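You operate a simulated robot arm through the tools that you are given. There is no shell and no other tool. Be economical: measure what you need, move in short steps, check, and stop when the job is done.

The job below is to be done with a simulated two-armed robot. You get a single attempt, and the scene is never put back.

## Task
Put the numbered core that says "C51" from the shelf 2 of the grey shelf unit on the shelf 4 of the grey shelf unit and the numbered core that says "C52" on the top of the tool chest. Stack the grey core that says "7" from the mat of lift table three on top of the grey core labelled "8". Any order will do. Set down upright: numbered core.
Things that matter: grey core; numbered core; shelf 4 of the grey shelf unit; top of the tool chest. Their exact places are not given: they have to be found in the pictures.

It is judged by the outcome, as a careful person would: the job done as asked, and still so three seconds after it is handed in. It fails if anything else is knocked over, pushed out of place, dropped, spilled or broken.

## Robot
Two 7-joint arms with two-finger parallel grippers on one trunk, on a base that drives. Base frame: it is fixed to the floor where the robot stands at the start and does not move with it; the origin is under the middle of the robot, x ahead of it, y to its left, z up. Readings come in m, rad, newtons and seconds.
The left shoulder is at the start at [0.05, 0.165, 1.238], the right one opposite. With the tool pointing down near the work surface each hand reaches from about 0.1 to 0.5 m from the robot's upright axis, wherever it stands, measured 20 degrees to its own side. Places, roughly: grey core [-6, 0.75, 1]; shelf 4 of the grey shelf unit [0.5, 0.2, 1.3]; top of the tool chest (20x34 cm) [-2.52, -3.12, 0.8]. Payload 3.91 kg a hand.
Tool frame (each hand has its own): the origin (TCP) lies between the finger pads and is the grasp point; the fingertips stand 0.03 m ahead of it; z points along the fingers, y is the line along which they close. Largest opening 0.11 m; finger width 0.02, thickness 0.01; the body of the gripper, 0.048 by 0.112 m, starts 0.055 m behind the TCP.
Orientation is that of the tool frame in the base frame, as [roll, pitch, yaw] about the fixed x, y, z axes, in that order (R = Rz(yaw) Ry(pitch) Rx(roll)). With the fingers straight down and closing along the base's y, the tool's x points along the base's -x, its y along +y and its z along -z.

## Interface
- The arms move only by the tool send_rows. It takes "left_moves", "right_moves" or both (then of equal length, played together; a hand with none holds still); each is one flat list of numbers, 6 for each row, row after row: the shift along the tool's x, y, z in cm, then the turn, a rotation vector about the tool's x, y, z in rad. In form: [tx, ty, tz, wx, wy, wz, tx, ty, tz, wx, wy, wz, ...]. A call has 1 to 8 rows; each row is the pose to reach, as a shift and turn from the pose commanded when the call began, along the tool's axes at that moment. "left_hand" and "right_hand" are, for a hand that has rows, the closure in counts, from 0 (fully open) to 255 (shut), set as the call begins (left out, the last holds). A row lasts 0.2 s, in which the tool goes at most 0.05 m and 0.15 rad; a call with a longer step from one row to the next is refused whole, and so is a gripper value outside its range. A pose out of reach is approached as far as the arm can. The call stops where the force on the tool passes 40 N (or 10 N more than at its start, if that is more) or the arm is blocked; 0.2 s more then pass. Each finger travels about 0.045 m/s and halts on what it meets, pressing with about 39 N; the grip force reading is that of the motor and also rises with nothing between the fingers. The clock runs only during rows and for 0.2 s after the last one: add rows that repeat a pose to give the fingers time. It gives the time, the measured TCP pose, the force on the tool (base axes), the opening and the grip force at its end, in the units of the frame above (readings bear some noise), with the torque about the TCP (base axes, N m) and any sound that the robot's microphone picked up, and new pictures: "show" is both (left out), scene, wrist or none (wrist: the cameras of the hands that moved).
- Cameras (640 x 400 px; columns grow to the right, rows downward): "scene" is now at [0.1245, 0.009, 1.4488]; the picture's right is [0.09, -1.00, 0.00], its down [-0.17, -0.01, -0.99] and it looks along [0.98, 0.09, -0.17] (base axes); focal length 214 px, centre (320, 200). "left" rides on the left gripper at [0.072, -0.017, -0.103] in its tool frame; the picture's right is [0.23, 0.97, 0.00], its down [-0.76, 0.18, -0.62] and it looks along [-0.61, 0.14, 0.78] (tool axes); focal length 222 px, centre (320, 200). "right" rides on the right gripper at [0.072, 0.017, -0.103] in its tool frame; the picture's right is [-0.23, 0.97, 0.00], its down [-0.76, -0.18, -0.62] and it looks along [-0.61, -0.14, 0.78] (tool axes); focal length 222 px, centre (320, 200).
- slide_trunk(by): slides the trunk up (or, below 0, down) by that many m; the arms and the scene camera ride with it, the base frame stays. It gives what a move gives, with no picture.
- drive_base(legs): drives the robot by 1 to 6 legs, each [ahead, left, turn to the left] in m, m and rad, along the robot's own axes; the way and the turn of a leg run together, so that a leg with both is an arc; at most 1.5 m and 3.142 rad a leg. The arms and the cameras ride along, it lands a little off, and it stops where it bumps. It gives what a move gives, and a new picture of the scene camera.
- head_to(pan, tilt): turns the head with the scene camera to pan (to the left, within 1.396 rad either way) and tilt (down, from -0.506 to 1.204), counted from straight ahead of the robot. It gives what a move gives, and a new picture of the scene camera.
- measure_at(camera, pixels): for up to 12 pixels [column, row] of the newest picture of that camera ("zoom" is the newest enlarged one), the place [x, y, z] in the base frame of the surface seen there, good to about 0.002 m. No time passes.
- inspect(camera, box): a new picture of the part [left, top, right, bottom] of that camera's present view, enlarged. No time passes.
- job_done(): hands the job in; it is judged then, once.

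Work in short steps. Measure before you move; look again where a grasp or a placing could have gone wrong, and mend it. You have 110 turns and 260 pictures in all, those below and enlarged ones among them. Open the grippers and draw the arms clear of the work before you hand the job in, unless the task says otherwise; then end with one line.

The tools are called by a JSON object that holds its "name" and its "arguments". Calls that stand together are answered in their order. send_rows: Moves the arms, as the interface text tells. Its arguments: {"type":"object","properties":{"left_moves":{"type":"array","items":{"type":"number"}},"left_hand":{"type":"number"},"right_moves":{"type":"array","items":{"type":"number"}},"right_hand":{"type":"number"},"show":{"type":"string","enum":["both","scene","wrist","none"]}},"required":[]} The other tools are called the same way: slide_trunk (by) slides the trunk up or down; drive_base (legs) drives the base; head_to (pan, tilt) turns the head that bears the scene camera; measure_at (camera, pixels) gives the place of the surface under pixels of a picture; inspect (camera, box) takes an enlarged picture of a part of a camera's view; job_done () hands the job in.

At the start:

```text
time_s: 0.0
left_tcp_pos: [0.3474, 0.23, 0.9995]
left_tool_rot: [-3.141, 0.0, -3.141]
left_contact_force: [-0.1, -0.2, -0.1]
left_wrist_torque: [0.01, -0.01, 0.0]
left_gripper_width: 0.1101
left_finger_force: 0.1
right_tcp_pos: [0.2847, -0.0503, 1.4904]
right_tool_rot: [3.139, 0.001, 3.14]
right_contact_force: [0.4, 0.1, -0.5]
right_wrist_torque: [0.03, 0.01, 0.01]
right_gripper_width: 0.1102
right_finger_force: 0.1
trunk travel left (down, up): [-0.458, 0.045]
robot x, y, heading: [0.002, -0.0032, -0.005]
head pan, tilt: [0.086, 0.169]
```

scene: 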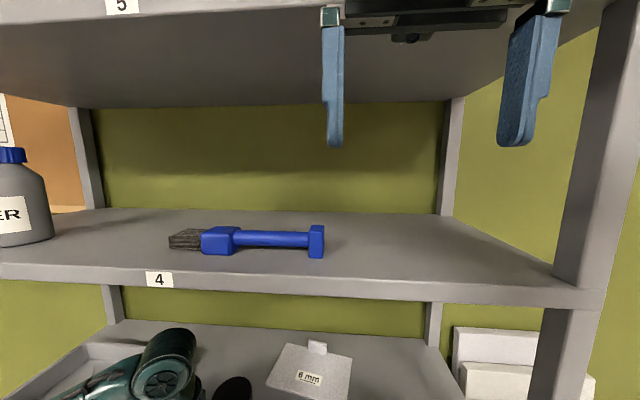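
right: 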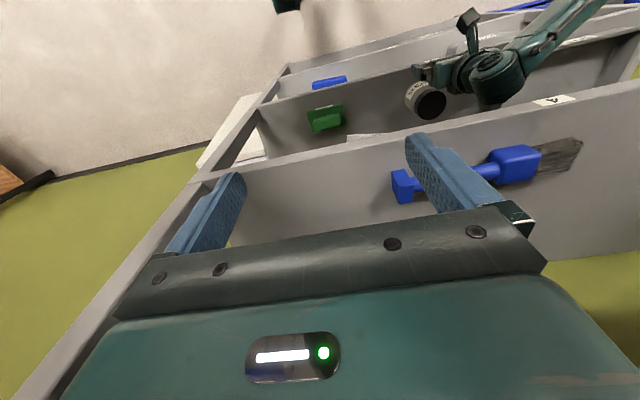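
left: 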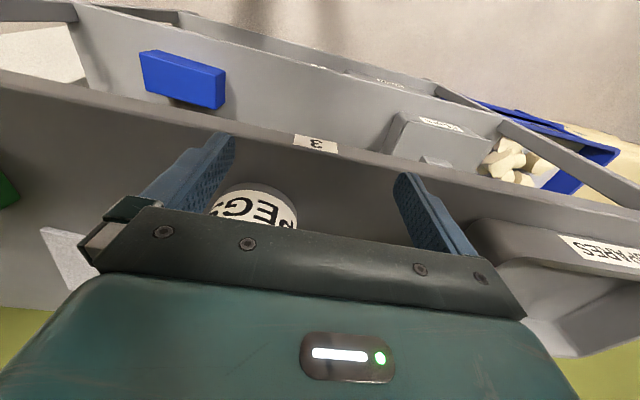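

The scene shows shelf 4 with a brush at (260,240) and the arms near or in the shelf. I'll look down toward shelf 2 first.

{"name": "head_to", "arguments": {"pan": 0.0, "tilt": 0.9}}

{"name": "measure_at", "arguments": {"camera": "right", "pixels": [[300, 190], [560, 130], [250, 235], [500, 105]]}}

{"name": "measure_at", "arguments": {"camera": "left", "pixels": [[320, 145], [255, 205], [190, 80], [150, 160]]}}

```text
time_s: 1.1
left_tcp_pos: [0.3482, 0.2309, 1.002]
left_tool_rot: [3.139, 0.0, 3.141]
left_contact_force: [0.0, -0.5, -1.0]
left_wrist_torque: [0.01, 0.0, 0.02]
left_gripper_width: 0.1103
left_finger_force: 0.1
right_tcp_pos: [0.2843, -0.0503, 1.4901]
right_tool_rot: [3.14, -0.001, 3.14]
right_contact_force: [1.0, -0.2, -0.5]
right_wrist_torque: [0.01, 0.01, 0.0]
right_gripper_width: 0.1099
right_finger_force: 0.0
trunk travel left (down, up): [-0.458, 0.045]
robot x, y, heading: [-0.0021, 0.0011, -0.004]
head pan, tilt: [0.0, 0.901]
```

scene: 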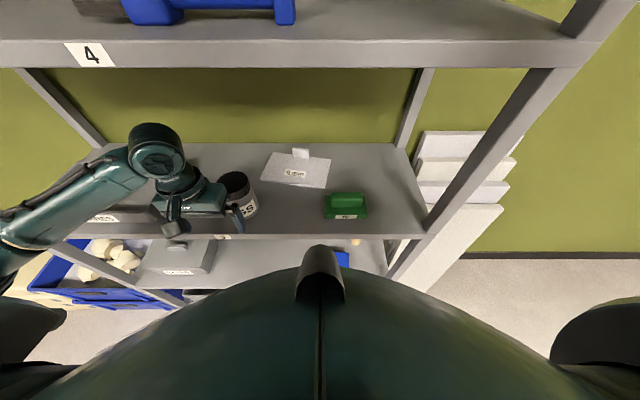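

```text
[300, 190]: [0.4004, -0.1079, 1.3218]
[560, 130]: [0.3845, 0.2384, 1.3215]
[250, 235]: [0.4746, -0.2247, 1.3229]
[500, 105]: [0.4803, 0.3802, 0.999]
```

```text
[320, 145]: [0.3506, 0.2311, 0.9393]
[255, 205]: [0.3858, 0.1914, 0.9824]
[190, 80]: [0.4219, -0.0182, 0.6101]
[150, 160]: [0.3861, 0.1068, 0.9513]
```

Shelf 4's top is z≈1.322, shelf 3's ≈0.95 and shelf 2's near 0.58. I'll back off straight so the arms come out of the unit and shelf 2 is visible.

{"name": "drive_base", "arguments": {"legs": [[-0.6, 0, 0]]}}

```text
time_s: 4.4
left_tcp_pos: [-0.2406, 0.2298, 0.9998]
left_tool_rot: [3.141, 0.0, 3.141]
left_contact_force: [-0.5, -0.9, -0.4]
left_wrist_torque: [-0.01, -0.01, -0.04]
left_gripper_width: 0.11
left_finger_force: 0.0
right_tcp_pos: [-0.303, -0.0488, 1.4904]
right_tool_rot: [3.14, 0.0, 3.137]
right_contact_force: [0.3, 0.0, 0.9]
right_wrist_torque: [-0.01, -0.01, 0.0]
right_gripper_width: 0.1097
right_finger_force: 0.0
trunk travel left (down, up): [-0.458, 0.045]
robot x, y, heading: [-0.5875, 0.0031, -0.002]
head pan, tilt: [0.0, 0.901]
```

scene: 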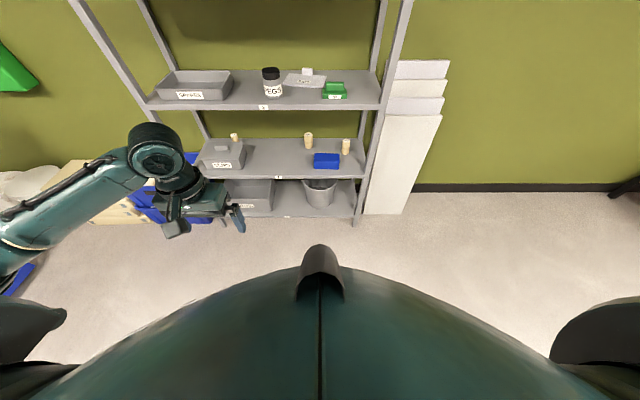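

Three small wood-coloured cores stand on shelf 2 around (235,137), (308,140) and (346,146). I'll enlarge that part to read them.

{"name": "inspect", "arguments": {"camera": "scene", "box": [190, 100, 390, 225]}}

{"name": "head_to", "arguments": {"pan": 0.0, "tilt": 0.5}}

```text
3.20 times, centred on (290, 162) of scene
```

zoom: 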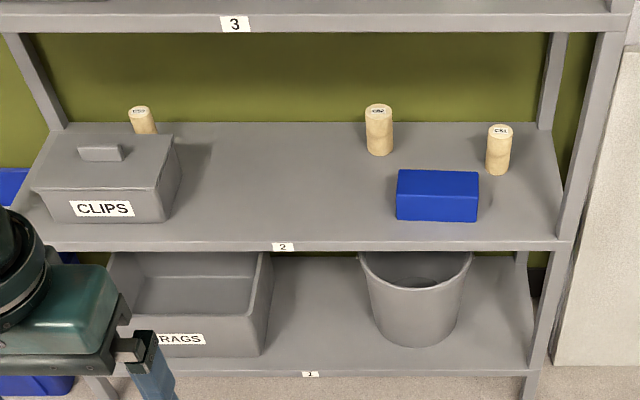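

```text
time_s: 5.3
left_tcp_pos: [-0.2406, 0.2294, 0.9997]
left_tool_rot: [-3.141, 0.001, 3.14]
left_contact_force: [0.1, 0.4, -0.2]
left_wrist_torque: [0.01, -0.01, 0.02]
left_gripper_width: 0.1101
left_finger_force: 0.0
right_tcp_pos: [-0.3047, -0.0493, 1.4906]
right_tool_rot: [3.139, -0.001, 3.137]
right_contact_force: [1.0, 0.2, 0.2]
right_wrist_torque: [0.03, 0.0, 0.05]
right_gripper_width: 0.11
right_finger_force: 0.1
trunk travel left (down, up): [-0.458, 0.045]
robot x, y, heading: [-0.5901, -0.0009, -0.006]
head pan, tilt: [0.0, 0.499]
```

scene: 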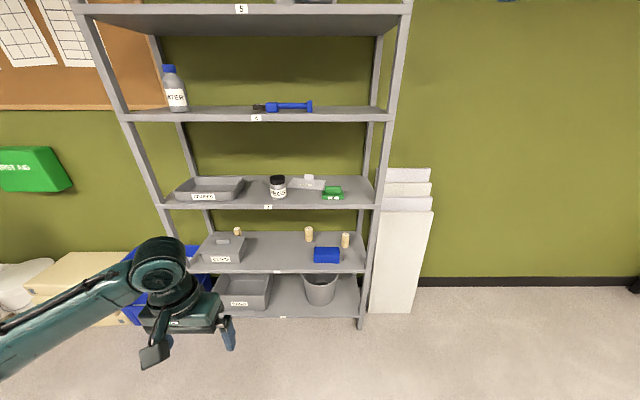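

The labels are on the core tops. Zooming in tightly on each and measuring.

{"name": "inspect", "arguments": {"camera": "scene", "box": [296, 218, 360, 258]}}

{"name": "inspect", "arguments": {"camera": "scene", "box": [210, 215, 258, 245]}}

{"name": "measure_at", "arguments": {"camera": "scene", "pixels": [[309, 235], [345, 241], [237, 232], [309, 229], [345, 235], [327, 250], [327, 258], [285, 245], [340, 118], [376, 250]]}}

```text
10.00 times, centred on (328, 238) of scene
```

zoom: 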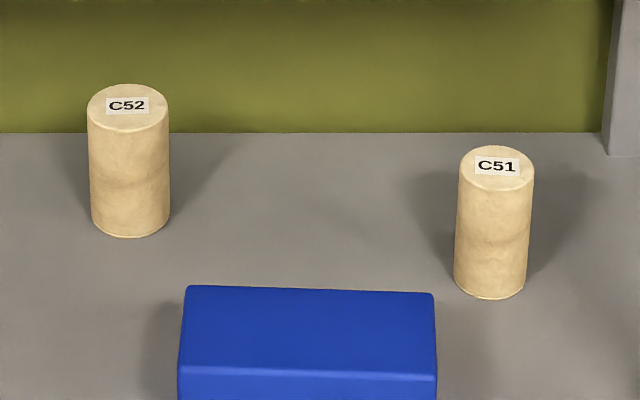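

```text
13.33 times, centred on (234, 230) of scene
```

zoom: 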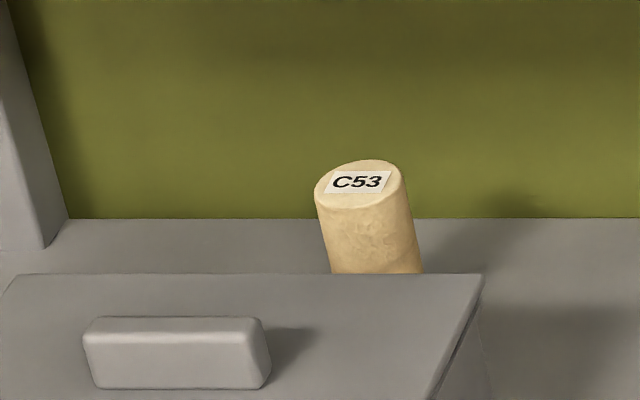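

```text
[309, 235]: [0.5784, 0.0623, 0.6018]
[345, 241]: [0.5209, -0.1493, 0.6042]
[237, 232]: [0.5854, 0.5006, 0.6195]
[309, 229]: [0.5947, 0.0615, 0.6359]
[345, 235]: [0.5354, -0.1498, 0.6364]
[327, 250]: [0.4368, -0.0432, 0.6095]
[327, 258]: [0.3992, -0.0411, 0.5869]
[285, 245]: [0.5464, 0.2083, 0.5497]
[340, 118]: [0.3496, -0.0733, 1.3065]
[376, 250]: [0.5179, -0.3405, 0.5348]
```

C51 is at about (0.535, -0.149), C52 at about (0.595, 0.062), standing 0.55–0.64 on shelf 2. I'll lower the trunk so the shoulders are near that shelf gap, then bring both hands to a 45° forward-down pose out in front.

{"name": "slide_trunk", "arguments": {"by": -0.42}}

{"name": "measure_at", "arguments": {"camera": "scene", "pixels": [[314, 249], [339, 249], [314, 258], [339, 258], [371, 270], [366, 262], [243, 240], [204, 240], [243, 258], [290, 207], [215, 262]]}}

```text
refused: -0.42 is not a number from -0.4 to 0.4
```

```text
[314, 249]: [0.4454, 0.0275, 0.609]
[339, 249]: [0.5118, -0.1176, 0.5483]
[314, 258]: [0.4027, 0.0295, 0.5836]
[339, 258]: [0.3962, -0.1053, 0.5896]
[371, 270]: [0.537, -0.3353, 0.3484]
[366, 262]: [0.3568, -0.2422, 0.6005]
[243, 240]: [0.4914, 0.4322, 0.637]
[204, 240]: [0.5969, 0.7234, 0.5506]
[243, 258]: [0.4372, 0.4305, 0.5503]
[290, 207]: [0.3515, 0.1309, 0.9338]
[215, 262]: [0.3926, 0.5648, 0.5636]
```

Refused for size; a 0.4 m slide will do. The blue box spans y -0.105..0.03, top 0.61, so a steep ~50° approach clears it.

{"name": "slide_trunk", "arguments": {"by": -0.4}}

{"name": "send_rows", "arguments": {"right_moves": [0, -5, 0, 0, 0, 0, 0, -10, 0, 0, 0, 0, 0, -13, 4, 0, 0, 0, 0, -13, 8.5, 0, -0.14, 0, 0, -13, 13, 0, -0.28, 0, 0, -13, 17.5, 0, -0.42, 0, 0, -13, 22, 0, -0.56, 0, 0, -13, 26, 0, -0.7, 0], "left_moves": [0, 0, -3, 0, 0, 0, 0, 0, -6, 0, 0, 0, 0, 0, -10, 0, 0, 0, 0, 0, -13, 0, -0.14, 0, 0, 0, -16, 0, -0.28, 0, 0, 0, -18, 0, -0.42, 0, 0, 0, -18, 0, -0.56, 0, 0, 0, -18, 0, -0.7, 0], "show": "scene"}}

```text
time_s: 9.1
left_tcp_pos: [-0.2394, 0.2306, 0.6013]
left_tool_rot: [3.14, 0.0, 3.14]
left_contact_force: [-0.2, -0.7, 0.2]
left_wrist_torque: [0.0, 0.0, -0.01]
left_gripper_width: 0.1104
left_finger_force: 0.2
right_tcp_pos: [-0.3041, -0.05, 1.0899]
right_tool_rot: [3.141, -0.002, 3.136]
right_contact_force: [-0.2, -0.7, 0.5]
right_wrist_torque: [-0.02, -0.01, -0.01]
right_gripper_width: 0.1102
right_finger_force: 0.1
trunk travel left (down, up): [-0.058, 0.445]
robot x, y, heading: [-0.5891, 0.0007, -0.001]
head pan, tilt: [0.0, 0.499]
```

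```text
time_s: 10.9
left_tcp_pos: [-0.2106, 0.2301, 0.7938]
left_tool_rot: [3.141, 0.702, 3.138]
left_contact_force: [-0.7, 0.1, -0.4]
left_wrist_torque: [-0.03, 0.0, 0.01]
left_gripper_width: 0.1096
left_finger_force: 0.0
left hand out of reach, approached as far as the arm can: row 7, 8
right_tcp_pos: [-0.2759, -0.1671, 0.8607]
right_tool_rot: [3.136, 0.7, 3.132]
right_contact_force: [-0.5, -0.2, -0.4]
right_wrist_torque: [0.01, 0.0, -0.02]
right_gripper_width: 0.1099
right_finger_force: 0.1
right hand out of reach, approached as far as the arm can: row 2, 8
trunk travel left (down, up): [-0.058, 0.445]
robot x, y, heading: [-0.5887, 0.0032, -0.001]
head pan, tilt: [0.0, 0.499]
```

scene: 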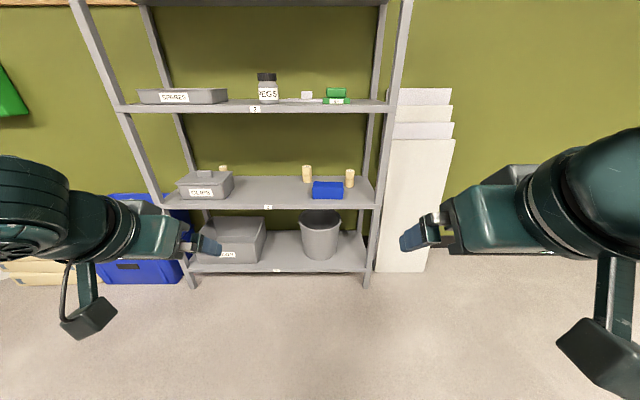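

Both hands are now pitched forward-down, right at z 0.86. I'll lower the right hand to about z 0.66 and pull the left down a bit, still well in front of the unit.

{"name": "send_rows", "arguments": {"right_moves": [2.8, 0, 4.1, 0, 0, 0, 5.6, 0, 8.2, 0, 0, 0, 8.4, 0.5, 12.3, 0, 0, 0, 11.2, 1.0, 16, 0, 0, 0], "left_moves": [2.2, -1, 2.2, 0, 0, 0, 4.4, -2, 4.4, 0, 0, 0, 6.6, -3, 6.6, 0, 0, 0, 8, -4, 8, 0, 0, 0], "show": "none"}}

{"name": "drive_base", "arguments": {"legs": [[0.5, 0, 0]]}}

```text
time_s: 11.9
left_tcp_pos: [-0.1921, 0.1838, 0.6809]
left_tool_rot: [-3.141, 0.699, 3.14]
left_contact_force: [0.1, -0.4, 1.0]
left_wrist_torque: [-0.01, 0.03, -0.01]
left_gripper_width: 0.1099
left_finger_force: 0.0
left hand out of reach, approached as far as the arm can: row 1, 2, 3, 4
right_tcp_pos: [-0.2112, -0.1364, 0.6623]
right_tool_rot: [3.137, 0.701, 3.134]
right_contact_force: [-0.5, 0.4, -0.7]
right_wrist_torque: [0.0, -0.02, 0.02]
right_gripper_width: 0.1101
right_finger_force: 0.0
right hand out of reach, approached as far as the arm can: row 1, 2, 3, 4
trunk travel left (down, up): [-0.058, 0.445]
robot x, y, heading: [-0.5826, 0.0011, 0.0]
head pan, tilt: [0.0, 0.499]
```

```text
time_s: 14.9
left_tcp_pos: [0.3053, 0.1905, 0.6813]
left_tool_rot: [-3.141, 0.699, -3.134]
left_contact_force: [0.8, 0.1, 0.5]
left_wrist_torque: [0.01, 0.0, -0.01]
left_gripper_width: 0.1098
left_finger_force: 0.1
right_tcp_pos: [0.2898, -0.1314, 0.662]
right_tool_rot: [3.14, 0.7, -3.14]
right_contact_force: [-0.2, 0.3, -1.1]
right_wrist_torque: [0.02, 0.0, -0.04]
right_gripper_width: 0.1099
right_finger_force: 0.1
trunk travel left (down, up): [-0.058, 0.445]
robot x, y, heading: [-0.0895, 0.0042, 0.005]
head pan, tilt: [0.0, 0.499]
```

scene: 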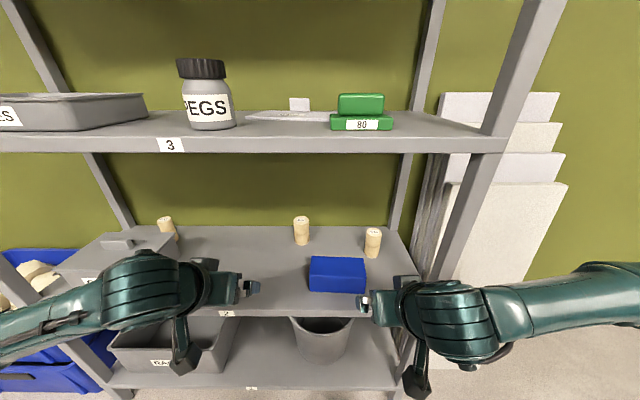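

The hands are at the shelf mouth. I need to check how the right forearm (540,300) lies relative to the front post (480,190), so I measure points on them and the cores again.

{"name": "measure_at", "arguments": {"camera": "scene", "pixels": [[460, 310], [540, 300], [620, 285], [415, 380], [373, 230], [373, 245], [301, 219], [301, 235], [490, 150], [472, 165], [455, 300], [400, 146]]}}

```text
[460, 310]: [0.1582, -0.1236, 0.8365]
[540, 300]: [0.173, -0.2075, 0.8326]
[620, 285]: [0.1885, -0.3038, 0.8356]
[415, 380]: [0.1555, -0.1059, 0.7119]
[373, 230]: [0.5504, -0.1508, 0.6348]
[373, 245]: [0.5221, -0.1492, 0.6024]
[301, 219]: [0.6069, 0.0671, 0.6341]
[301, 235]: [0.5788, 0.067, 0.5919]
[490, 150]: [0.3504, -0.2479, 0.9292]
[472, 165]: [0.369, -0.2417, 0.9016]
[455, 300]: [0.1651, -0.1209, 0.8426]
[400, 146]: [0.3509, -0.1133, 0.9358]
```

The right forearm runs sideways at x≈0.19, so going deep with it would hit the post at (0.35,-0.245). The left arm flares left into open shelf space instead, so I'll use it for both cores; first check the white boards right of the unit before strafing right.

{"name": "measure_at", "arguments": {"camera": "scene", "pixels": [[500, 200], [540, 200], [520, 250], [430, 270], [550, 140], [450, 260], [150, 255], [186, 360], [95, 290]]}}

```text
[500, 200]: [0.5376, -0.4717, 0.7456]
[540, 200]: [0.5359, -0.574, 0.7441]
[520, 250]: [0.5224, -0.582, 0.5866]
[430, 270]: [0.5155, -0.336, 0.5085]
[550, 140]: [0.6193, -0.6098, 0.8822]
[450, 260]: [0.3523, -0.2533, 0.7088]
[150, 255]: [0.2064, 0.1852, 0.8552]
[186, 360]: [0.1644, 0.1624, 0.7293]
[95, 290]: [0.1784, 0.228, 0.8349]
```

Boards are at x>0.5, clear. Strafing right 0.22 m so the left hand faces C51.

{"name": "drive_base", "arguments": {"legs": [[0, -0.22, 0]]}}

```text
time_s: 17.4
left_tcp_pos: [0.3071, -0.0276, 0.6805]
left_tool_rot: [3.14, 0.697, -3.133]
left_contact_force: [0.8, 0.4, -0.8]
left_wrist_torque: [0.01, 0.02, -0.01]
left_gripper_width: 0.1097
left_finger_force: 0.0
right_tcp_pos: [0.2906, -0.349, 0.6617]
right_tool_rot: [3.139, 0.699, -3.138]
right_contact_force: [-1.2, 1.2, -0.1]
right_wrist_torque: [0.03, 0.0, 0.0]
right_gripper_width: 0.11
right_finger_force: 0.2
trunk travel left (down, up): [-0.058, 0.445]
robot x, y, heading: [-0.0897, -0.2202, 0.007]
head pan, tilt: [0.0, 0.499]
```

scene: 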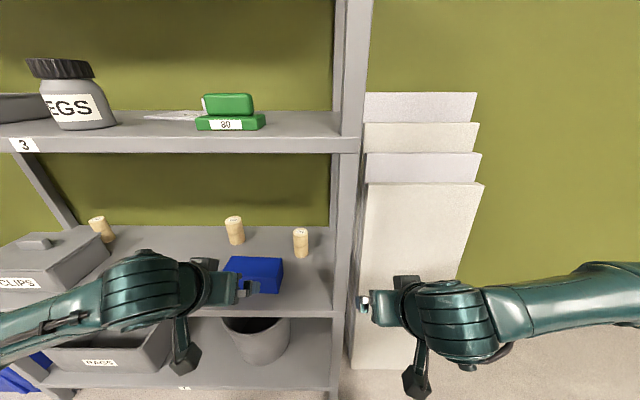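

Path is clear: blue box top 0.61, hand passes above. Move the left hand to a pre-grasp point about (0.47,-0.15,0.695), behind and above C51.

{"name": "send_rows", "arguments": {"left_moves": [0, -4.5, 0, 0, 0, 0, 0, -9, 0, 0, 0, 0, -1.8, -12.4, 1.2, 0, 0, 0, -5.5, -12.4, 3.8, 0, 0, 0, -9.3, -12.4, 6.5, 0, 0, 0, -13.4, -12.4, 9.3, 0, 0, 0], "left_hand": 0}}

```text
time_s: 18.8
left_tcp_pos: [0.4706, -0.1498, 0.6951]
left_tool_rot: [3.141, 0.698, -3.135]
left_contact_force: [-0.1, 0.3, 0.0]
left_wrist_torque: [0.02, 0.0, -0.01]
left_gripper_width: 0.1102
left_finger_force: 0.0
right_tcp_pos: [0.2919, -0.3491, 0.663]
right_tool_rot: [3.139, 0.699, -3.139]
right_contact_force: [-0.8, -0.5, 0.7]
right_wrist_torque: [0.0, 0.05, 0.0]
right_gripper_width: 0.1099
right_finger_force: 0.1
trunk travel left (down, up): [-0.058, 0.445]
robot x, y, heading: [-0.085, -0.2161, 0.007]
head pan, tilt: [0.0, 0.499]
```

scene: 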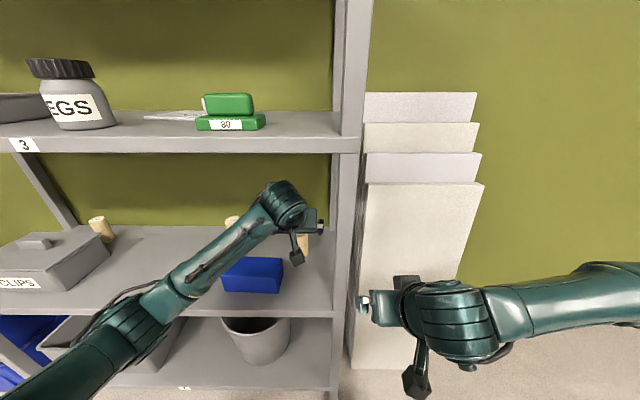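
left: 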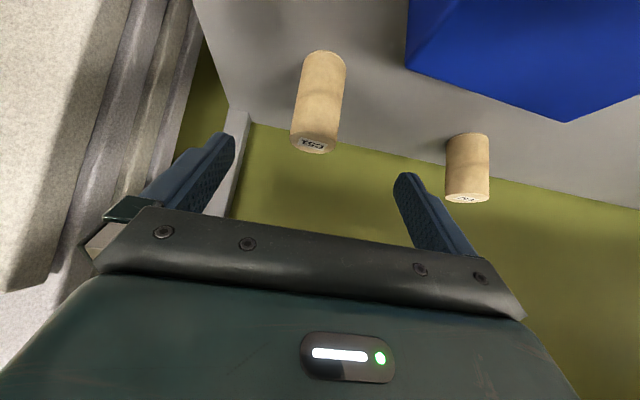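

C51 sits centred between the fingers in the wrist view. Slide along the tool axis ~10.7 cm to the grasp point.

{"name": "send_rows", "arguments": {"left_moves": [0.05, 0, 3.5, 0, 0, 0, 0.1, 0, 7, 0, 0, 0, 0.2, 0, 10.6, 0, 0, 0]}}

```text
time_s: 19.6
left_tcp_pos: [0.5372, -0.1483, 0.615]
left_tool_rot: [3.138, 0.699, -3.133]
left_contact_force: [0.1, 0.5, 0.3]
left_wrist_torque: [-0.02, -0.01, 0.0]
left_gripper_width: 0.1102
left_finger_force: 0.1
right_tcp_pos: [0.2928, -0.3492, 0.6624]
right_tool_rot: [3.139, 0.7, -3.138]
right_contact_force: [1.7, 0.2, 1.4]
right_wrist_torque: [0.01, 0.04, 0.01]
right_gripper_width: 0.11
right_finger_force: 0.1
trunk travel left (down, up): [-0.058, 0.445]
robot x, y, heading: [-0.089, -0.2131, 0.008]
head pan, tilt: [0.0, 0.499]
```

scene: 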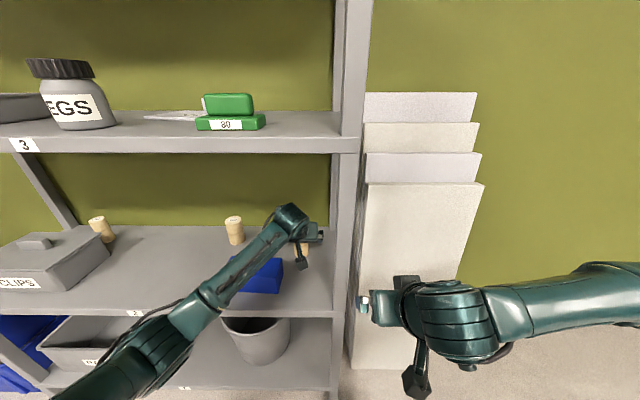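
left: 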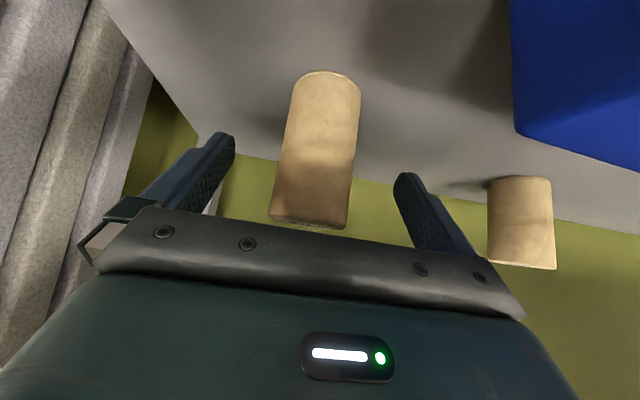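

The projected TCP (~(320,190)) lies on the core. Close the left gripper.

{"name": "send_rows", "arguments": {"left_moves": [0, 0, 0, 0, 0, 0, 0, 0, 0, 0, 0, 0, 0, 0, 0, 0, 0, 0, 0, 0, 0, 0, 0, 0, 0, 0, 0, 0, 0, 0, 0, 0, 0, 0, 0, 0], "left_hand": 255, "show": "wrist"}}

```text
time_s: 21.0
left_tcp_pos: [0.5368, -0.1501, 0.6149]
left_tool_rot: [3.141, 0.697, -3.133]
left_contact_force: [0.0, -0.9, 1.1]
left_wrist_torque: [-0.1, 0.0, 0.01]
left_gripper_width: 0.0433
left_finger_force: 39.4
right_tcp_pos: [0.292, -0.3484, 0.6623]
right_tool_rot: [3.137, 0.7, -3.138]
right_contact_force: [1.1, -0.3, 0.5]
right_wrist_torque: [0.01, -0.01, 0.0]
right_gripper_width: 0.11
right_finger_force: 0.1
trunk travel left (down, up): [-0.058, 0.445]
robot x, y, heading: [-0.0885, -0.2169, 0.012]
head pan, tilt: [0.0, 0.499]
```

left: 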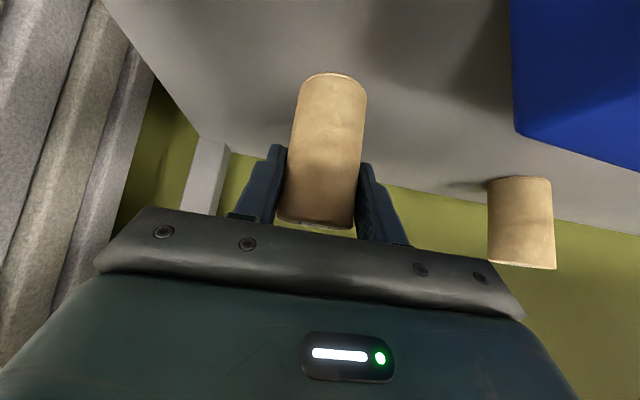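

C51 is gripped (width 0.043). Lift 5 cm and pull straight back out of the shelf.

{"name": "send_rows", "arguments": {"left_moves": [-1.6, 0, -1.9, 0, 0, 0, -3.2, 0, -3.8, 0, 0, 0, 0.5, 0, -6.9, 0, 0, 0, 4.2, 0, -10, 0, 0, 0, 7.9, 0, -13.1, 0, 0, 0, 11.6, 0, -16.2, 0, 0, 0, 15.2, 0, -19.3, 0, 0, 0], "show": "both"}}

```text
time_s: 22.6
left_tcp_pos: [0.3693, -0.0769, 0.7324]
left_tool_rot: [2.788, 0.947, 3.0]
left_contact_force: [0.8, 1.3, -2.9]
left_wrist_torque: [0.01, 0.05, 0.0]
left_gripper_width: 0.0433
left_finger_force: 39.1
right_tcp_pos: [0.2921, -0.3493, 0.6627]
right_tool_rot: [3.139, 0.701, -3.137]
right_contact_force: [0.0, -0.1, 0.2]
right_wrist_torque: [0.01, 0.02, -0.01]
right_gripper_width: 0.1098
right_finger_force: 0.0
trunk travel left (down, up): [-0.058, 0.445]
robot x, y, heading: [-0.09, -0.214, 0.012]
head pan, tilt: [0.0, 0.499]
stopped in row 7 (left hand): the arm was blocked; the commanded pose is now the measured one
```

scene: 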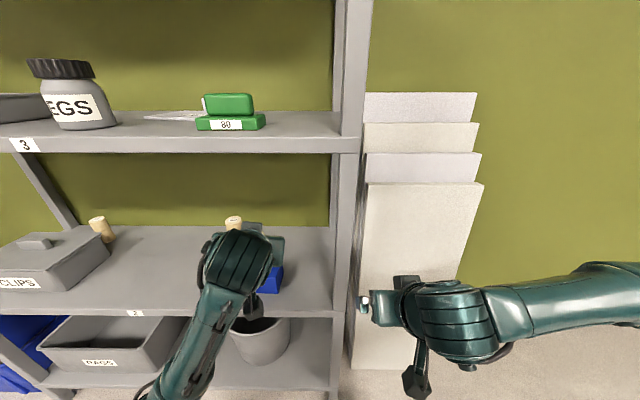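
left: 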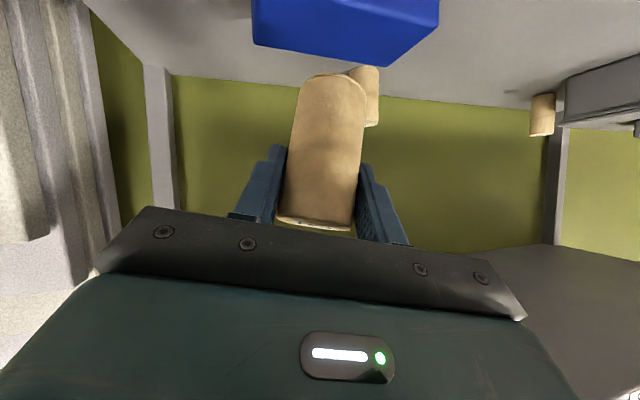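

The inward retract ran into a joint/body limit and tilted the hand, but C51 is still held above the blue box. I'll back the base straight out instead.

{"name": "drive_base", "arguments": {"legs": [[-0.45, 0, 0]]}}

```text
time_s: 25.3
left_tcp_pos: [-0.0895, -0.082, 0.7326]
left_tool_rot: [2.788, 0.941, 2.994]
left_contact_force: [0.3, 0.5, -2.5]
left_wrist_torque: [-0.03, 0.01, 0.03]
left_gripper_width: 0.0434
left_finger_force: 38.3
right_tcp_pos: [-0.1673, -0.3541, 0.6615]
right_tool_rot: [3.139, 0.697, -3.141]
right_contact_force: [0.5, -0.4, 0.3]
right_wrist_torque: [-0.01, -0.04, -0.02]
right_gripper_width: 0.1099
right_finger_force: 0.0
trunk travel left (down, up): [-0.058, 0.445]
robot x, y, heading: [-0.543, -0.2177, 0.003]
head pan, tilt: [0.0, 0.499]
```

scene: 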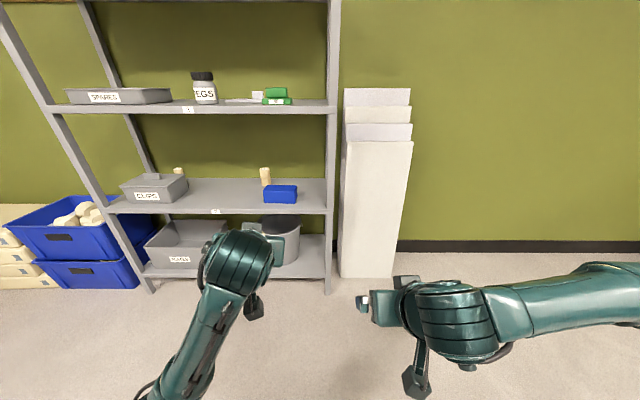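

All shelf items are undisturbed. Now I turn the left hand back to the 40°-pitched upright pose (rotation ≈ (0.243,0.255,-0.057) in tool axes), moving slightly outward.

{"name": "send_rows", "arguments": {"left_moves": [-1.7, 0.94, 1.0, 0.081, 0.085, -0.019, -3.4, 1.9, 2.0, 0.162, 0.17, -0.038, -5.1, 2.8, 3.0, 0.243, 0.255, -0.057], "show": "none"}}

{"name": "slide_trunk", "arguments": {"by": 0.4}}

```text
time_s: 25.9
left_tcp_pos: [-0.0557, 0.0135, 0.7352]
left_tool_rot: [2.715, 0.783, 3.026]
left_contact_force: [0.4, 1.2, -2.9]
left_wrist_torque: [-0.03, 0.0, -0.04]
left_gripper_width: 0.0434
left_finger_force: 38.7
right_tcp_pos: [-0.1682, -0.3537, 0.6625]
right_tool_rot: [-3.139, 0.698, -3.14]
right_contact_force: [-0.7, -0.4, 0.4]
right_wrist_torque: [-0.02, 0.0, -0.06]
right_gripper_width: 0.1099
right_finger_force: 0.1
trunk travel left (down, up): [-0.058, 0.445]
robot x, y, heading: [-0.5429, -0.2197, 0.005]
head pan, tilt: [0.0, 0.499]
stopped in row 2 (left hand): the arm was blocked; the commanded pose is now the measured one
```

```text
time_s: 29.8
left_tcp_pos: [-0.0578, 0.0125, 1.136]
left_tool_rot: [2.722, 0.786, 3.027]
left_contact_force: [0.2, 0.3, -3.1]
left_wrist_torque: [-0.05, 0.03, -0.01]
left_gripper_width: 0.0433
left_finger_force: 38.9
right_tcp_pos: [-0.1678, -0.3536, 1.0623]
right_tool_rot: [3.139, 0.7, 3.141]
right_contact_force: [-0.9, -0.2, 0.2]
right_wrist_torque: [-0.01, -0.03, -0.01]
right_gripper_width: 0.11
right_finger_force: 0.0
trunk travel left (down, up): [-0.458, 0.045]
robot x, y, heading: [-0.5444, -0.2161, 0.002]
head pan, tilt: [0.0, 0.499]
```

The arm was blocked mid-turn again; let me look at its posture before continuing.

{"name": "head_to", "arguments": {"pan": 0.2, "tilt": 0.9}}

```text
time_s: 30.6
left_tcp_pos: [-0.058, 0.0113, 1.1369]
left_tool_rot: [2.722, 0.786, 3.028]
left_contact_force: [-0.3, -0.4, -2.9]
left_wrist_torque: [-0.03, -0.02, 0.03]
left_gripper_width: 0.0434
left_finger_force: 38.6
right_tcp_pos: [-0.1678, -0.3543, 1.0611]
right_tool_rot: [3.141, 0.699, 3.14]
right_contact_force: [0.0, -0.2, -0.8]
right_wrist_torque: [0.01, -0.01, 0.0]
right_gripper_width: 0.1102
right_finger_force: 0.2
trunk travel left (down, up): [-0.458, 0.045]
robot x, y, heading: [-0.547, -0.2193, 0.0]
head pan, tilt: [0.201, 0.901]
```

scene: 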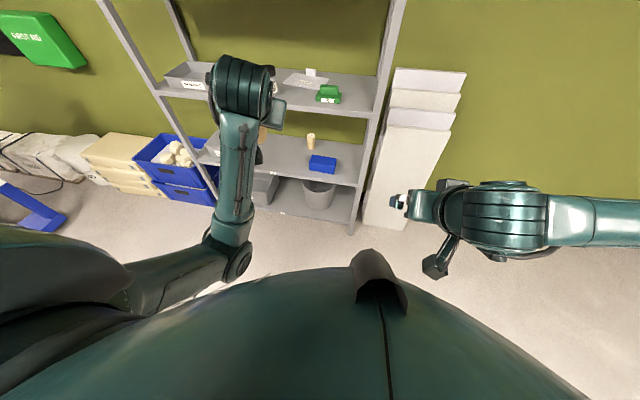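

The left elbow is folded against the torso, which causes the blocking. I'll extend the hand forward first (free space to the shelf), then rotate it back upright while extended.

{"name": "send_rows", "arguments": {"left_moves": [-3.4, 0.8, 2.55, 0, 0, 0, -6.8, 1.6, 5.1, 0, 0, 0, -10.2, 2.4, 7.65, 0, 0, 0, -10.2, 2.4, 7.65, 0.114, 0.034, -0.021, -10.2, 2.4, 7.65, 0.228, 0.068, -0.043, -10.2, 2.4, 7.65, 0.342, 0.102, -0.064], "show": "both"}}

```text
time_s: 32.0
left_tcp_pos: [0.0626, 0.05, 1.1659]
left_tool_rot: [-3.14, 0.696, 3.141]
left_contact_force: [-0.6, 0.1, -2.7]
left_wrist_torque: [0.02, 0.03, 0.0]
left_gripper_width: 0.0435
left_finger_force: 39.3
right_tcp_pos: [-0.1681, -0.3535, 1.0621]
right_tool_rot: [3.139, 0.7, -3.141]
right_contact_force: [0.1, 0.3, 0.4]
right_wrist_torque: [0.01, 0.02, -0.03]
right_gripper_width: 0.1099
right_finger_force: 0.1
trunk travel left (down, up): [-0.458, 0.045]
robot x, y, heading: [-0.5447, -0.2208, 0.009]
head pan, tilt: [0.201, 0.901]
```

scene: 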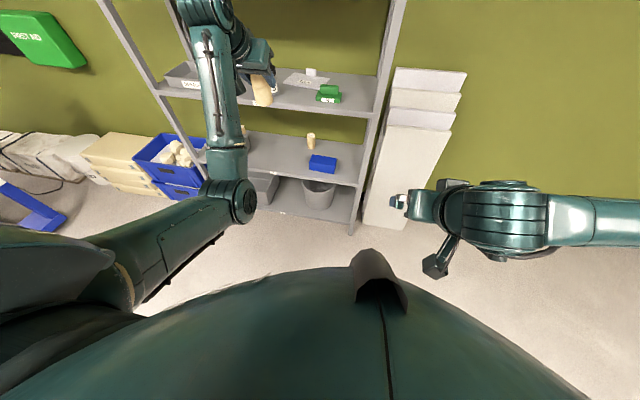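
left: 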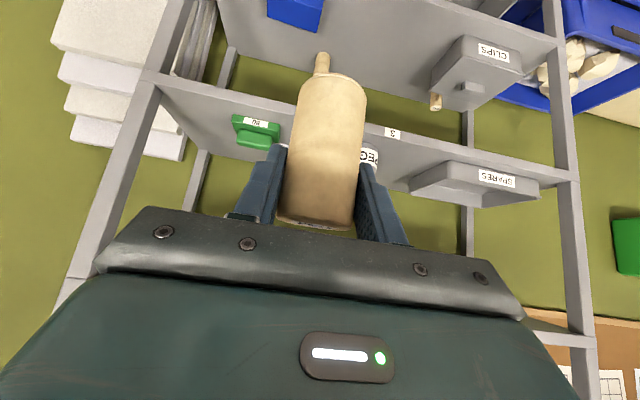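

C51 is upright again in the grip. Raise trunk and lift the hand to shelf 4 height, then look at shelf 4.

{"name": "slide_trunk", "arguments": {"by": 0.045}}

{"name": "send_rows", "arguments": {"left_moves": [-3.1, 0, -3.7, 0, 0, 0, -6.2, 0, -7.4, 0, 0, 0, -9.3, 0, -11, 0, 0, 0, -12.4, 0, -14.7, 0, 0, 0, -15.4, 0, -18.4, 0, 0, 0], "show": "none"}}

{"name": "head_to", "arguments": {"pan": 0.1, "tilt": 0.15}}

```text
time_s: 32.9
left_tcp_pos: [0.0624, 0.05, 1.2108]
left_tool_rot: [3.139, 0.698, 3.141]
left_contact_force: [-0.1, -0.7, -2.4]
left_wrist_torque: [0.04, 0.01, -0.01]
left_gripper_width: 0.0433
left_finger_force: 39.4
right_tcp_pos: [-0.1672, -0.3535, 1.1062]
right_tool_rot: [3.139, 0.699, -3.142]
right_contact_force: [-0.3, -0.2, 0.7]
right_wrist_torque: [0.02, 0.0, 0.02]
right_gripper_width: 0.1101
right_finger_force: 0.1
trunk travel left (down, up): [-0.503, 0.0]
robot x, y, heading: [-0.5469, -0.2218, 0.002]
head pan, tilt: [0.201, 0.901]
```

```text
time_s: 34.1
left_tcp_pos: [0.0591, 0.0499, 1.4508]
left_tool_rot: [3.14, 0.698, 3.139]
left_contact_force: [0.5, -0.2, -3.4]
left_wrist_torque: [0.03, 0.03, -0.03]
left_gripper_width: 0.0436
left_finger_force: 39.0
right_tcp_pos: [-0.1686, -0.3523, 1.1062]
right_tool_rot: [3.138, 0.7, -3.14]
right_contact_force: [-1.0, 0.1, -0.6]
right_wrist_torque: [0.03, -0.01, 0.01]
right_gripper_width: 0.1102
right_finger_force: 0.1
trunk travel left (down, up): [-0.503, 0.0]
robot x, y, heading: [-0.5489, -0.2193, 0.004]
head pan, tilt: [0.201, 0.901]
```

```text
time_s: 35.2
left_tcp_pos: [0.0611, 0.05, 1.4496]
left_tool_rot: [3.14, 0.698, 3.14]
left_contact_force: [0.5, 0.0, -2.6]
left_wrist_torque: [-0.01, 0.02, 0.01]
left_gripper_width: 0.0437
left_finger_force: 39.2
right_tcp_pos: [-0.1687, -0.3548, 1.106]
right_tool_rot: [3.138, 0.7, -3.141]
right_contact_force: [1.1, -0.5, -0.3]
right_wrist_torque: [-0.01, 0.0, 0.02]
right_gripper_width: 0.1102
right_finger_force: 0.1
trunk travel left (down, up): [-0.503, 0.0]
robot x, y, heading: [-0.5461, -0.2205, 0.007]
head pan, tilt: [0.099, 0.15]
```

scene: 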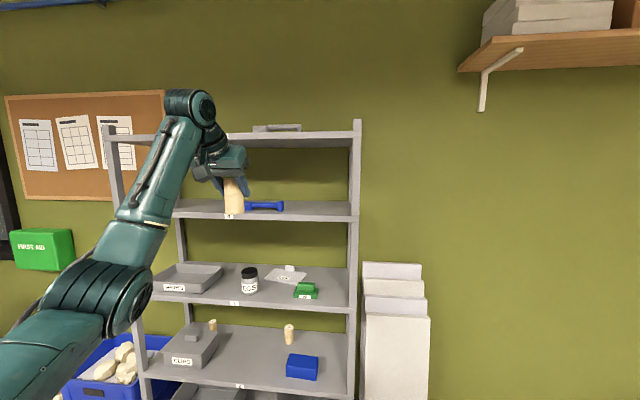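

{"name": "measure_at", "arguments": {"camera": "scene", "pixels": [[281, 206], [265, 206], [310, 205], [300, 213], [310, 217], [290, 147], [310, 147], [350, 175], [234, 210], [200, 210]]}}

```text
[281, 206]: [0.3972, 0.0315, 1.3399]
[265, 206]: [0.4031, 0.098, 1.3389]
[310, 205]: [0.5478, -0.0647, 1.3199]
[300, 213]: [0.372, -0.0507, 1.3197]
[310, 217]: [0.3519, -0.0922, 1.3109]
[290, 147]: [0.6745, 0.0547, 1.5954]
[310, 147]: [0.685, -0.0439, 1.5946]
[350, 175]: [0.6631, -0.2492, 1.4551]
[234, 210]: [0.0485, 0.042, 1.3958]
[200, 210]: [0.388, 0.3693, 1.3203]
```

Shelf 4 has free space right of the brush (end y≈0.025), surface 1.32. I'll shift the hand to y≈-0.10 and then drive forward ~0.36 m so the core comes over x≈0.42.

{"name": "send_rows", "arguments": {"left_moves": [0, -5, 0, 0, 0, 0, 0, -10, 0, 0, 0, 0, 0, -15, 0, 0, 0, 0], "show": "none"}}

{"name": "drive_base", "arguments": {"legs": [[0.36, 0, 0]]}}

```text
time_s: 36.0
left_tcp_pos: [0.0599, -0.1024, 1.4507]
left_tool_rot: [3.137, 0.699, 3.137]
left_contact_force: [1.6, -0.6, -2.9]
left_wrist_torque: [0.01, 0.04, 0.06]
left_gripper_width: 0.0437
left_finger_force: 38.9
right_tcp_pos: [-0.168, -0.3554, 1.1055]
right_tool_rot: [3.136, 0.702, 3.141]
right_contact_force: [0.7, 0.6, -0.7]
right_wrist_torque: [-0.04, 0.0, 0.01]
right_gripper_width: 0.1102
right_finger_force: 0.1
trunk travel left (down, up): [-0.503, 0.0]
robot x, y, heading: [-0.5477, -0.222, 0.002]
head pan, tilt: [0.099, 0.15]
```

```text
time_s: 38.3
left_tcp_pos: [0.4135, -0.103, 1.4524]
left_tool_rot: [3.139, 0.697, 3.137]
left_contact_force: [0.1, 0.5, -2.6]
left_wrist_torque: [0.01, 0.0, 0.02]
left_gripper_width: 0.0435
left_finger_force: 38.9
right_tcp_pos: [0.1848, -0.355, 1.1068]
right_tool_rot: [3.14, 0.7, 3.136]
right_contact_force: [0.4, 0.5, 0.3]
right_wrist_torque: [0.0, -0.01, -0.01]
right_gripper_width: 0.1101
right_finger_force: 0.0
trunk travel left (down, up): [-0.503, 0.0]
robot x, y, heading: [-0.1927, -0.2173, 0.006]
head pan, tilt: [0.099, 0.15]
```

scene: 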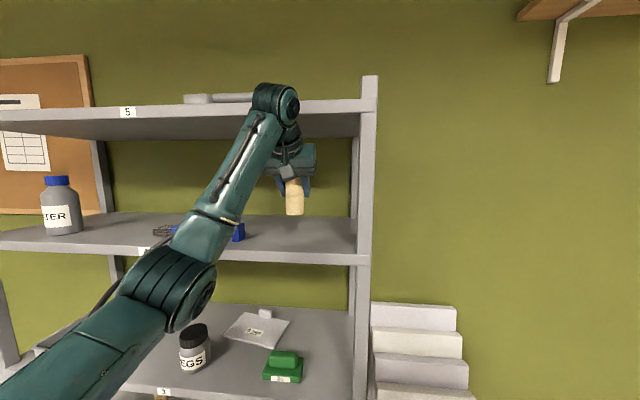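

The core is over shelf 4. Descend 6.6 cm to place it.

{"name": "send_rows", "arguments": {"left_moves": [1.3, 0, 1.5, 0, 0, 0, 2.6, 0, 3.1, 0, 0, 0, 3.6, 0, 4.3, 0, 0, 0, 3.9, 0, 4.65, 0, 0, 0, 4.15, 0, 4.95, 0, 0, 0], "show": "both"}}

```text
time_s: 39.5
left_tcp_pos: [0.4137, -0.0991, 1.3879]
left_tool_rot: [3.139, 0.699, 3.136]
left_contact_force: [0.1, -0.4, -2.7]
left_wrist_torque: [-0.02, 0.01, -0.01]
left_gripper_width: 0.0435
left_finger_force: 39.0
right_tcp_pos: [0.1845, -0.3548, 1.1052]
right_tool_rot: [3.14, 0.7, 3.137]
right_contact_force: [-1.2, -1.1, -0.6]
right_wrist_torque: [0.01, 0.01, 0.01]
right_gripper_width: 0.1101
right_finger_force: 0.0
trunk travel left (down, up): [-0.503, 0.0]
robot x, y, heading: [-0.1953, -0.2184, -0.0]
head pan, tilt: [0.099, 0.15]
```

scene: 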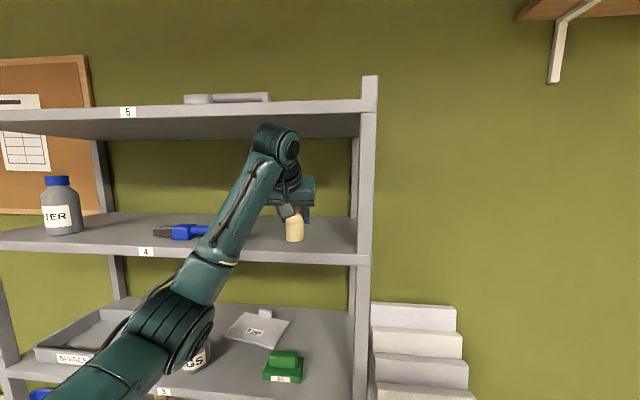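
left: 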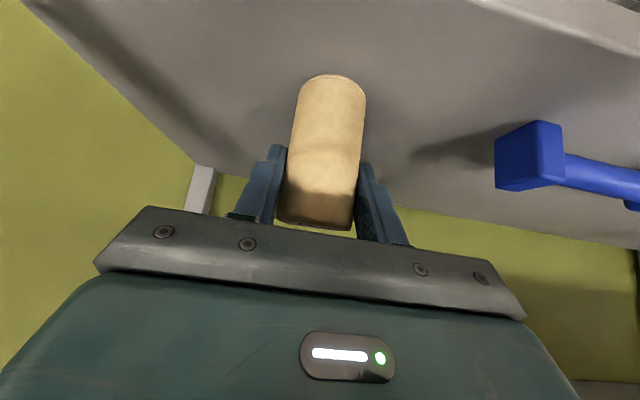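

Force is unchanged (-2.7 N), so it's just above the surface. Inch down 1 mm at a time till contact.

{"name": "send_rows", "arguments": {"left_moves": [0.065, 0, 0.077, 0, 0, 0, 0.13, 0, 0.153, 0, 0, 0, 0.16, 0, 0.19, 0, 0, 0, 0.16, 0, 0.19, 0, 0, 0], "show": "none"}}

```text
time_s: 40.5
left_tcp_pos: [0.4142, -0.1017, 1.3844]
left_tool_rot: [3.138, 0.698, 3.135]
left_contact_force: [-0.1, 0.5, -2.8]
left_wrist_torque: [0.0, 0.03, 0.02]
left_gripper_width: 0.0434
left_finger_force: 38.7
right_tcp_pos: [0.1844, -0.355, 1.1064]
right_tool_rot: [3.139, 0.699, 3.136]
right_contact_force: [0.1, -0.3, -0.2]
right_wrist_torque: [0.02, -0.03, -0.04]
right_gripper_width: 0.1098
right_finger_force: 0.0
trunk travel left (down, up): [-0.503, 0.0]
robot x, y, heading: [-0.1927, -0.219, 0.003]
head pan, tilt: [0.099, 0.15]
```

{"name": "send_rows", "arguments": {"left_moves": [0.065, 0, 0.077, 0, 0, 0, 0.13, 0, 0.153, 0, 0, 0, 0.19, 0, 0.23, 0, 0, 0, 0.19, 0, 0.23, 0, 0, 0], "show": "wrist"}}

```text
time_s: 41.5
left_tcp_pos: [0.4139, -0.1013, 1.3842]
left_tool_rot: [3.142, 0.706, 3.136]
left_contact_force: [6.0, 2.5, 17.7]
left_wrist_torque: [0.18, -0.11, -0.04]
left_gripper_width: 0.0434
left_finger_force: 38.7
right_tcp_pos: [0.1848, -0.3553, 1.108]
right_tool_rot: [3.141, 0.699, 3.136]
right_contact_force: [-0.5, -0.1, -0.4]
right_wrist_torque: [-0.01, 0.0, 0.01]
right_gripper_width: 0.1099
right_finger_force: 0.0
trunk travel left (down, up): [-0.503, 0.0]
robot x, y, heading: [-0.1909, -0.2203, -0.002]
head pan, tilt: [0.099, 0.15]
```

left: 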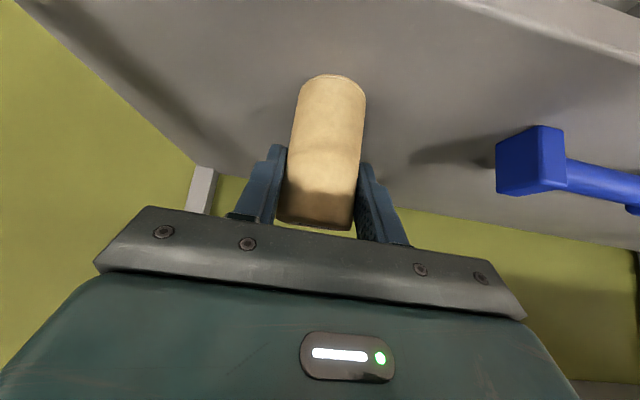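

Contact: +17.7 N upward. Back off 1 mm, open, and then withdraw along the tool axis.

{"name": "send_rows", "arguments": {"left_moves": [-0.13, 0, -0.15, 0, 0, 0, -0.13, 0, -0.15, 0, 0, 0], "show": "none"}}

{"name": "send_rows", "arguments": {"left_moves": [0, 0, 0, 0, 0, 0, 0, 0, 0, 0, 0, 0, 0, 0, 0, 0, 0, 0, 0, 0, 0, 0, 0, 0, 0, 0, 0, 0, 0, 0], "left_hand": 0, "show": "wrist"}}

```text
time_s: 42.1
left_tcp_pos: [0.4135, -0.1016, 1.3837]
left_tool_rot: [3.141, 0.702, 3.137]
left_contact_force: [6.7, 4.2, 17.1]
left_wrist_torque: [0.22, -0.21, -0.01]
left_gripper_width: 0.0434
left_finger_force: 38.8
right_tcp_pos: [0.1841, -0.3552, 1.1072]
right_tool_rot: [3.139, 0.701, 3.138]
right_contact_force: [0.0, 0.2, 0.0]
right_wrist_torque: [0.0, 0.01, -0.01]
right_gripper_width: 0.11
right_finger_force: 0.1
trunk travel left (down, up): [-0.503, 0.0]
robot x, y, heading: [-0.1939, -0.2151, -0.002]
head pan, tilt: [0.099, 0.15]
```

```text
time_s: 43.3
left_tcp_pos: [0.4133, -0.1024, 1.3837]
left_tool_rot: [3.14, 0.7, 3.134]
left_contact_force: [0.5, 0.7, -0.2]
left_wrist_torque: [-0.04, -0.01, -0.02]
left_gripper_width: 0.1099
left_finger_force: 0.1
right_tcp_pos: [0.184, -0.356, 1.1068]
right_tool_rot: [3.137, 0.7, 3.137]
right_contact_force: [0.7, -0.4, -0.2]
right_wrist_torque: [-0.03, 0.01, 0.02]
right_gripper_width: 0.1101
right_finger_force: 0.0
trunk travel left (down, up): [-0.503, 0.0]
robot x, y, heading: [-0.1938, -0.2202, 0.004]
head pan, tilt: [0.099, 0.15]
```

left: 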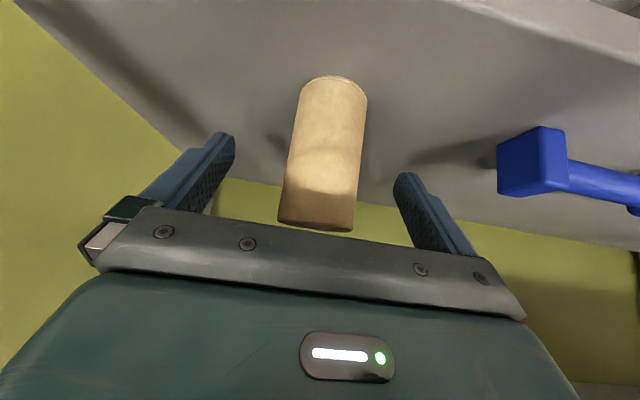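

C51 stands on shelf 4, released. Back the base out horizontally; the fingers slide off either side.

{"name": "drive_base", "arguments": {"legs": [[-0.4, 0, 0]]}}

{"name": "inspect", "arguments": {"camera": "scene", "box": [180, 120, 400, 258]}}

```text
time_s: 45.8
left_tcp_pos: [0.015, -0.1016, 1.3838]
left_tool_rot: [3.14, 0.701, 3.136]
left_contact_force: [0.4, -0.2, -1.0]
left_wrist_torque: [-0.03, -0.01, 0.02]
left_gripper_width: 0.1102
left_finger_force: 0.1
right_tcp_pos: [-0.2157, -0.354, 1.1068]
right_tool_rot: [3.139, 0.7, 3.137]
right_contact_force: [-0.2, -0.5, -0.7]
right_wrist_torque: [0.03, 0.01, -0.05]
right_gripper_width: 0.1097
right_finger_force: 0.1
trunk travel left (down, up): [-0.503, 0.0]
robot x, y, heading: [-0.5926, -0.2191, 0.001]
head pan, tilt: [0.099, 0.15]
```

scene: 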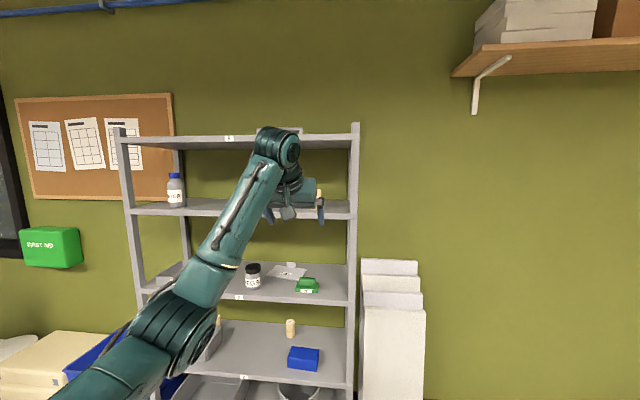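

```text
2.90 times, centred on (290, 189) of scene
```

zoom: 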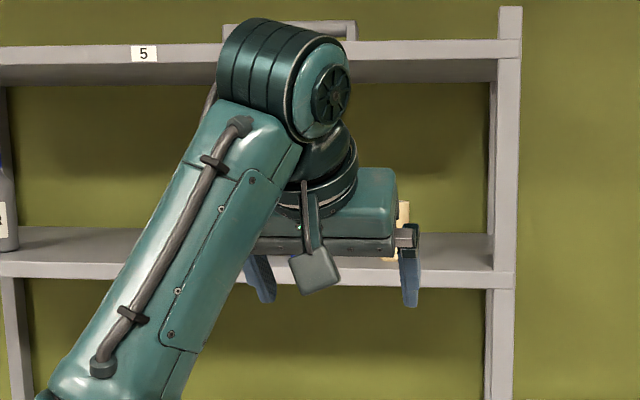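

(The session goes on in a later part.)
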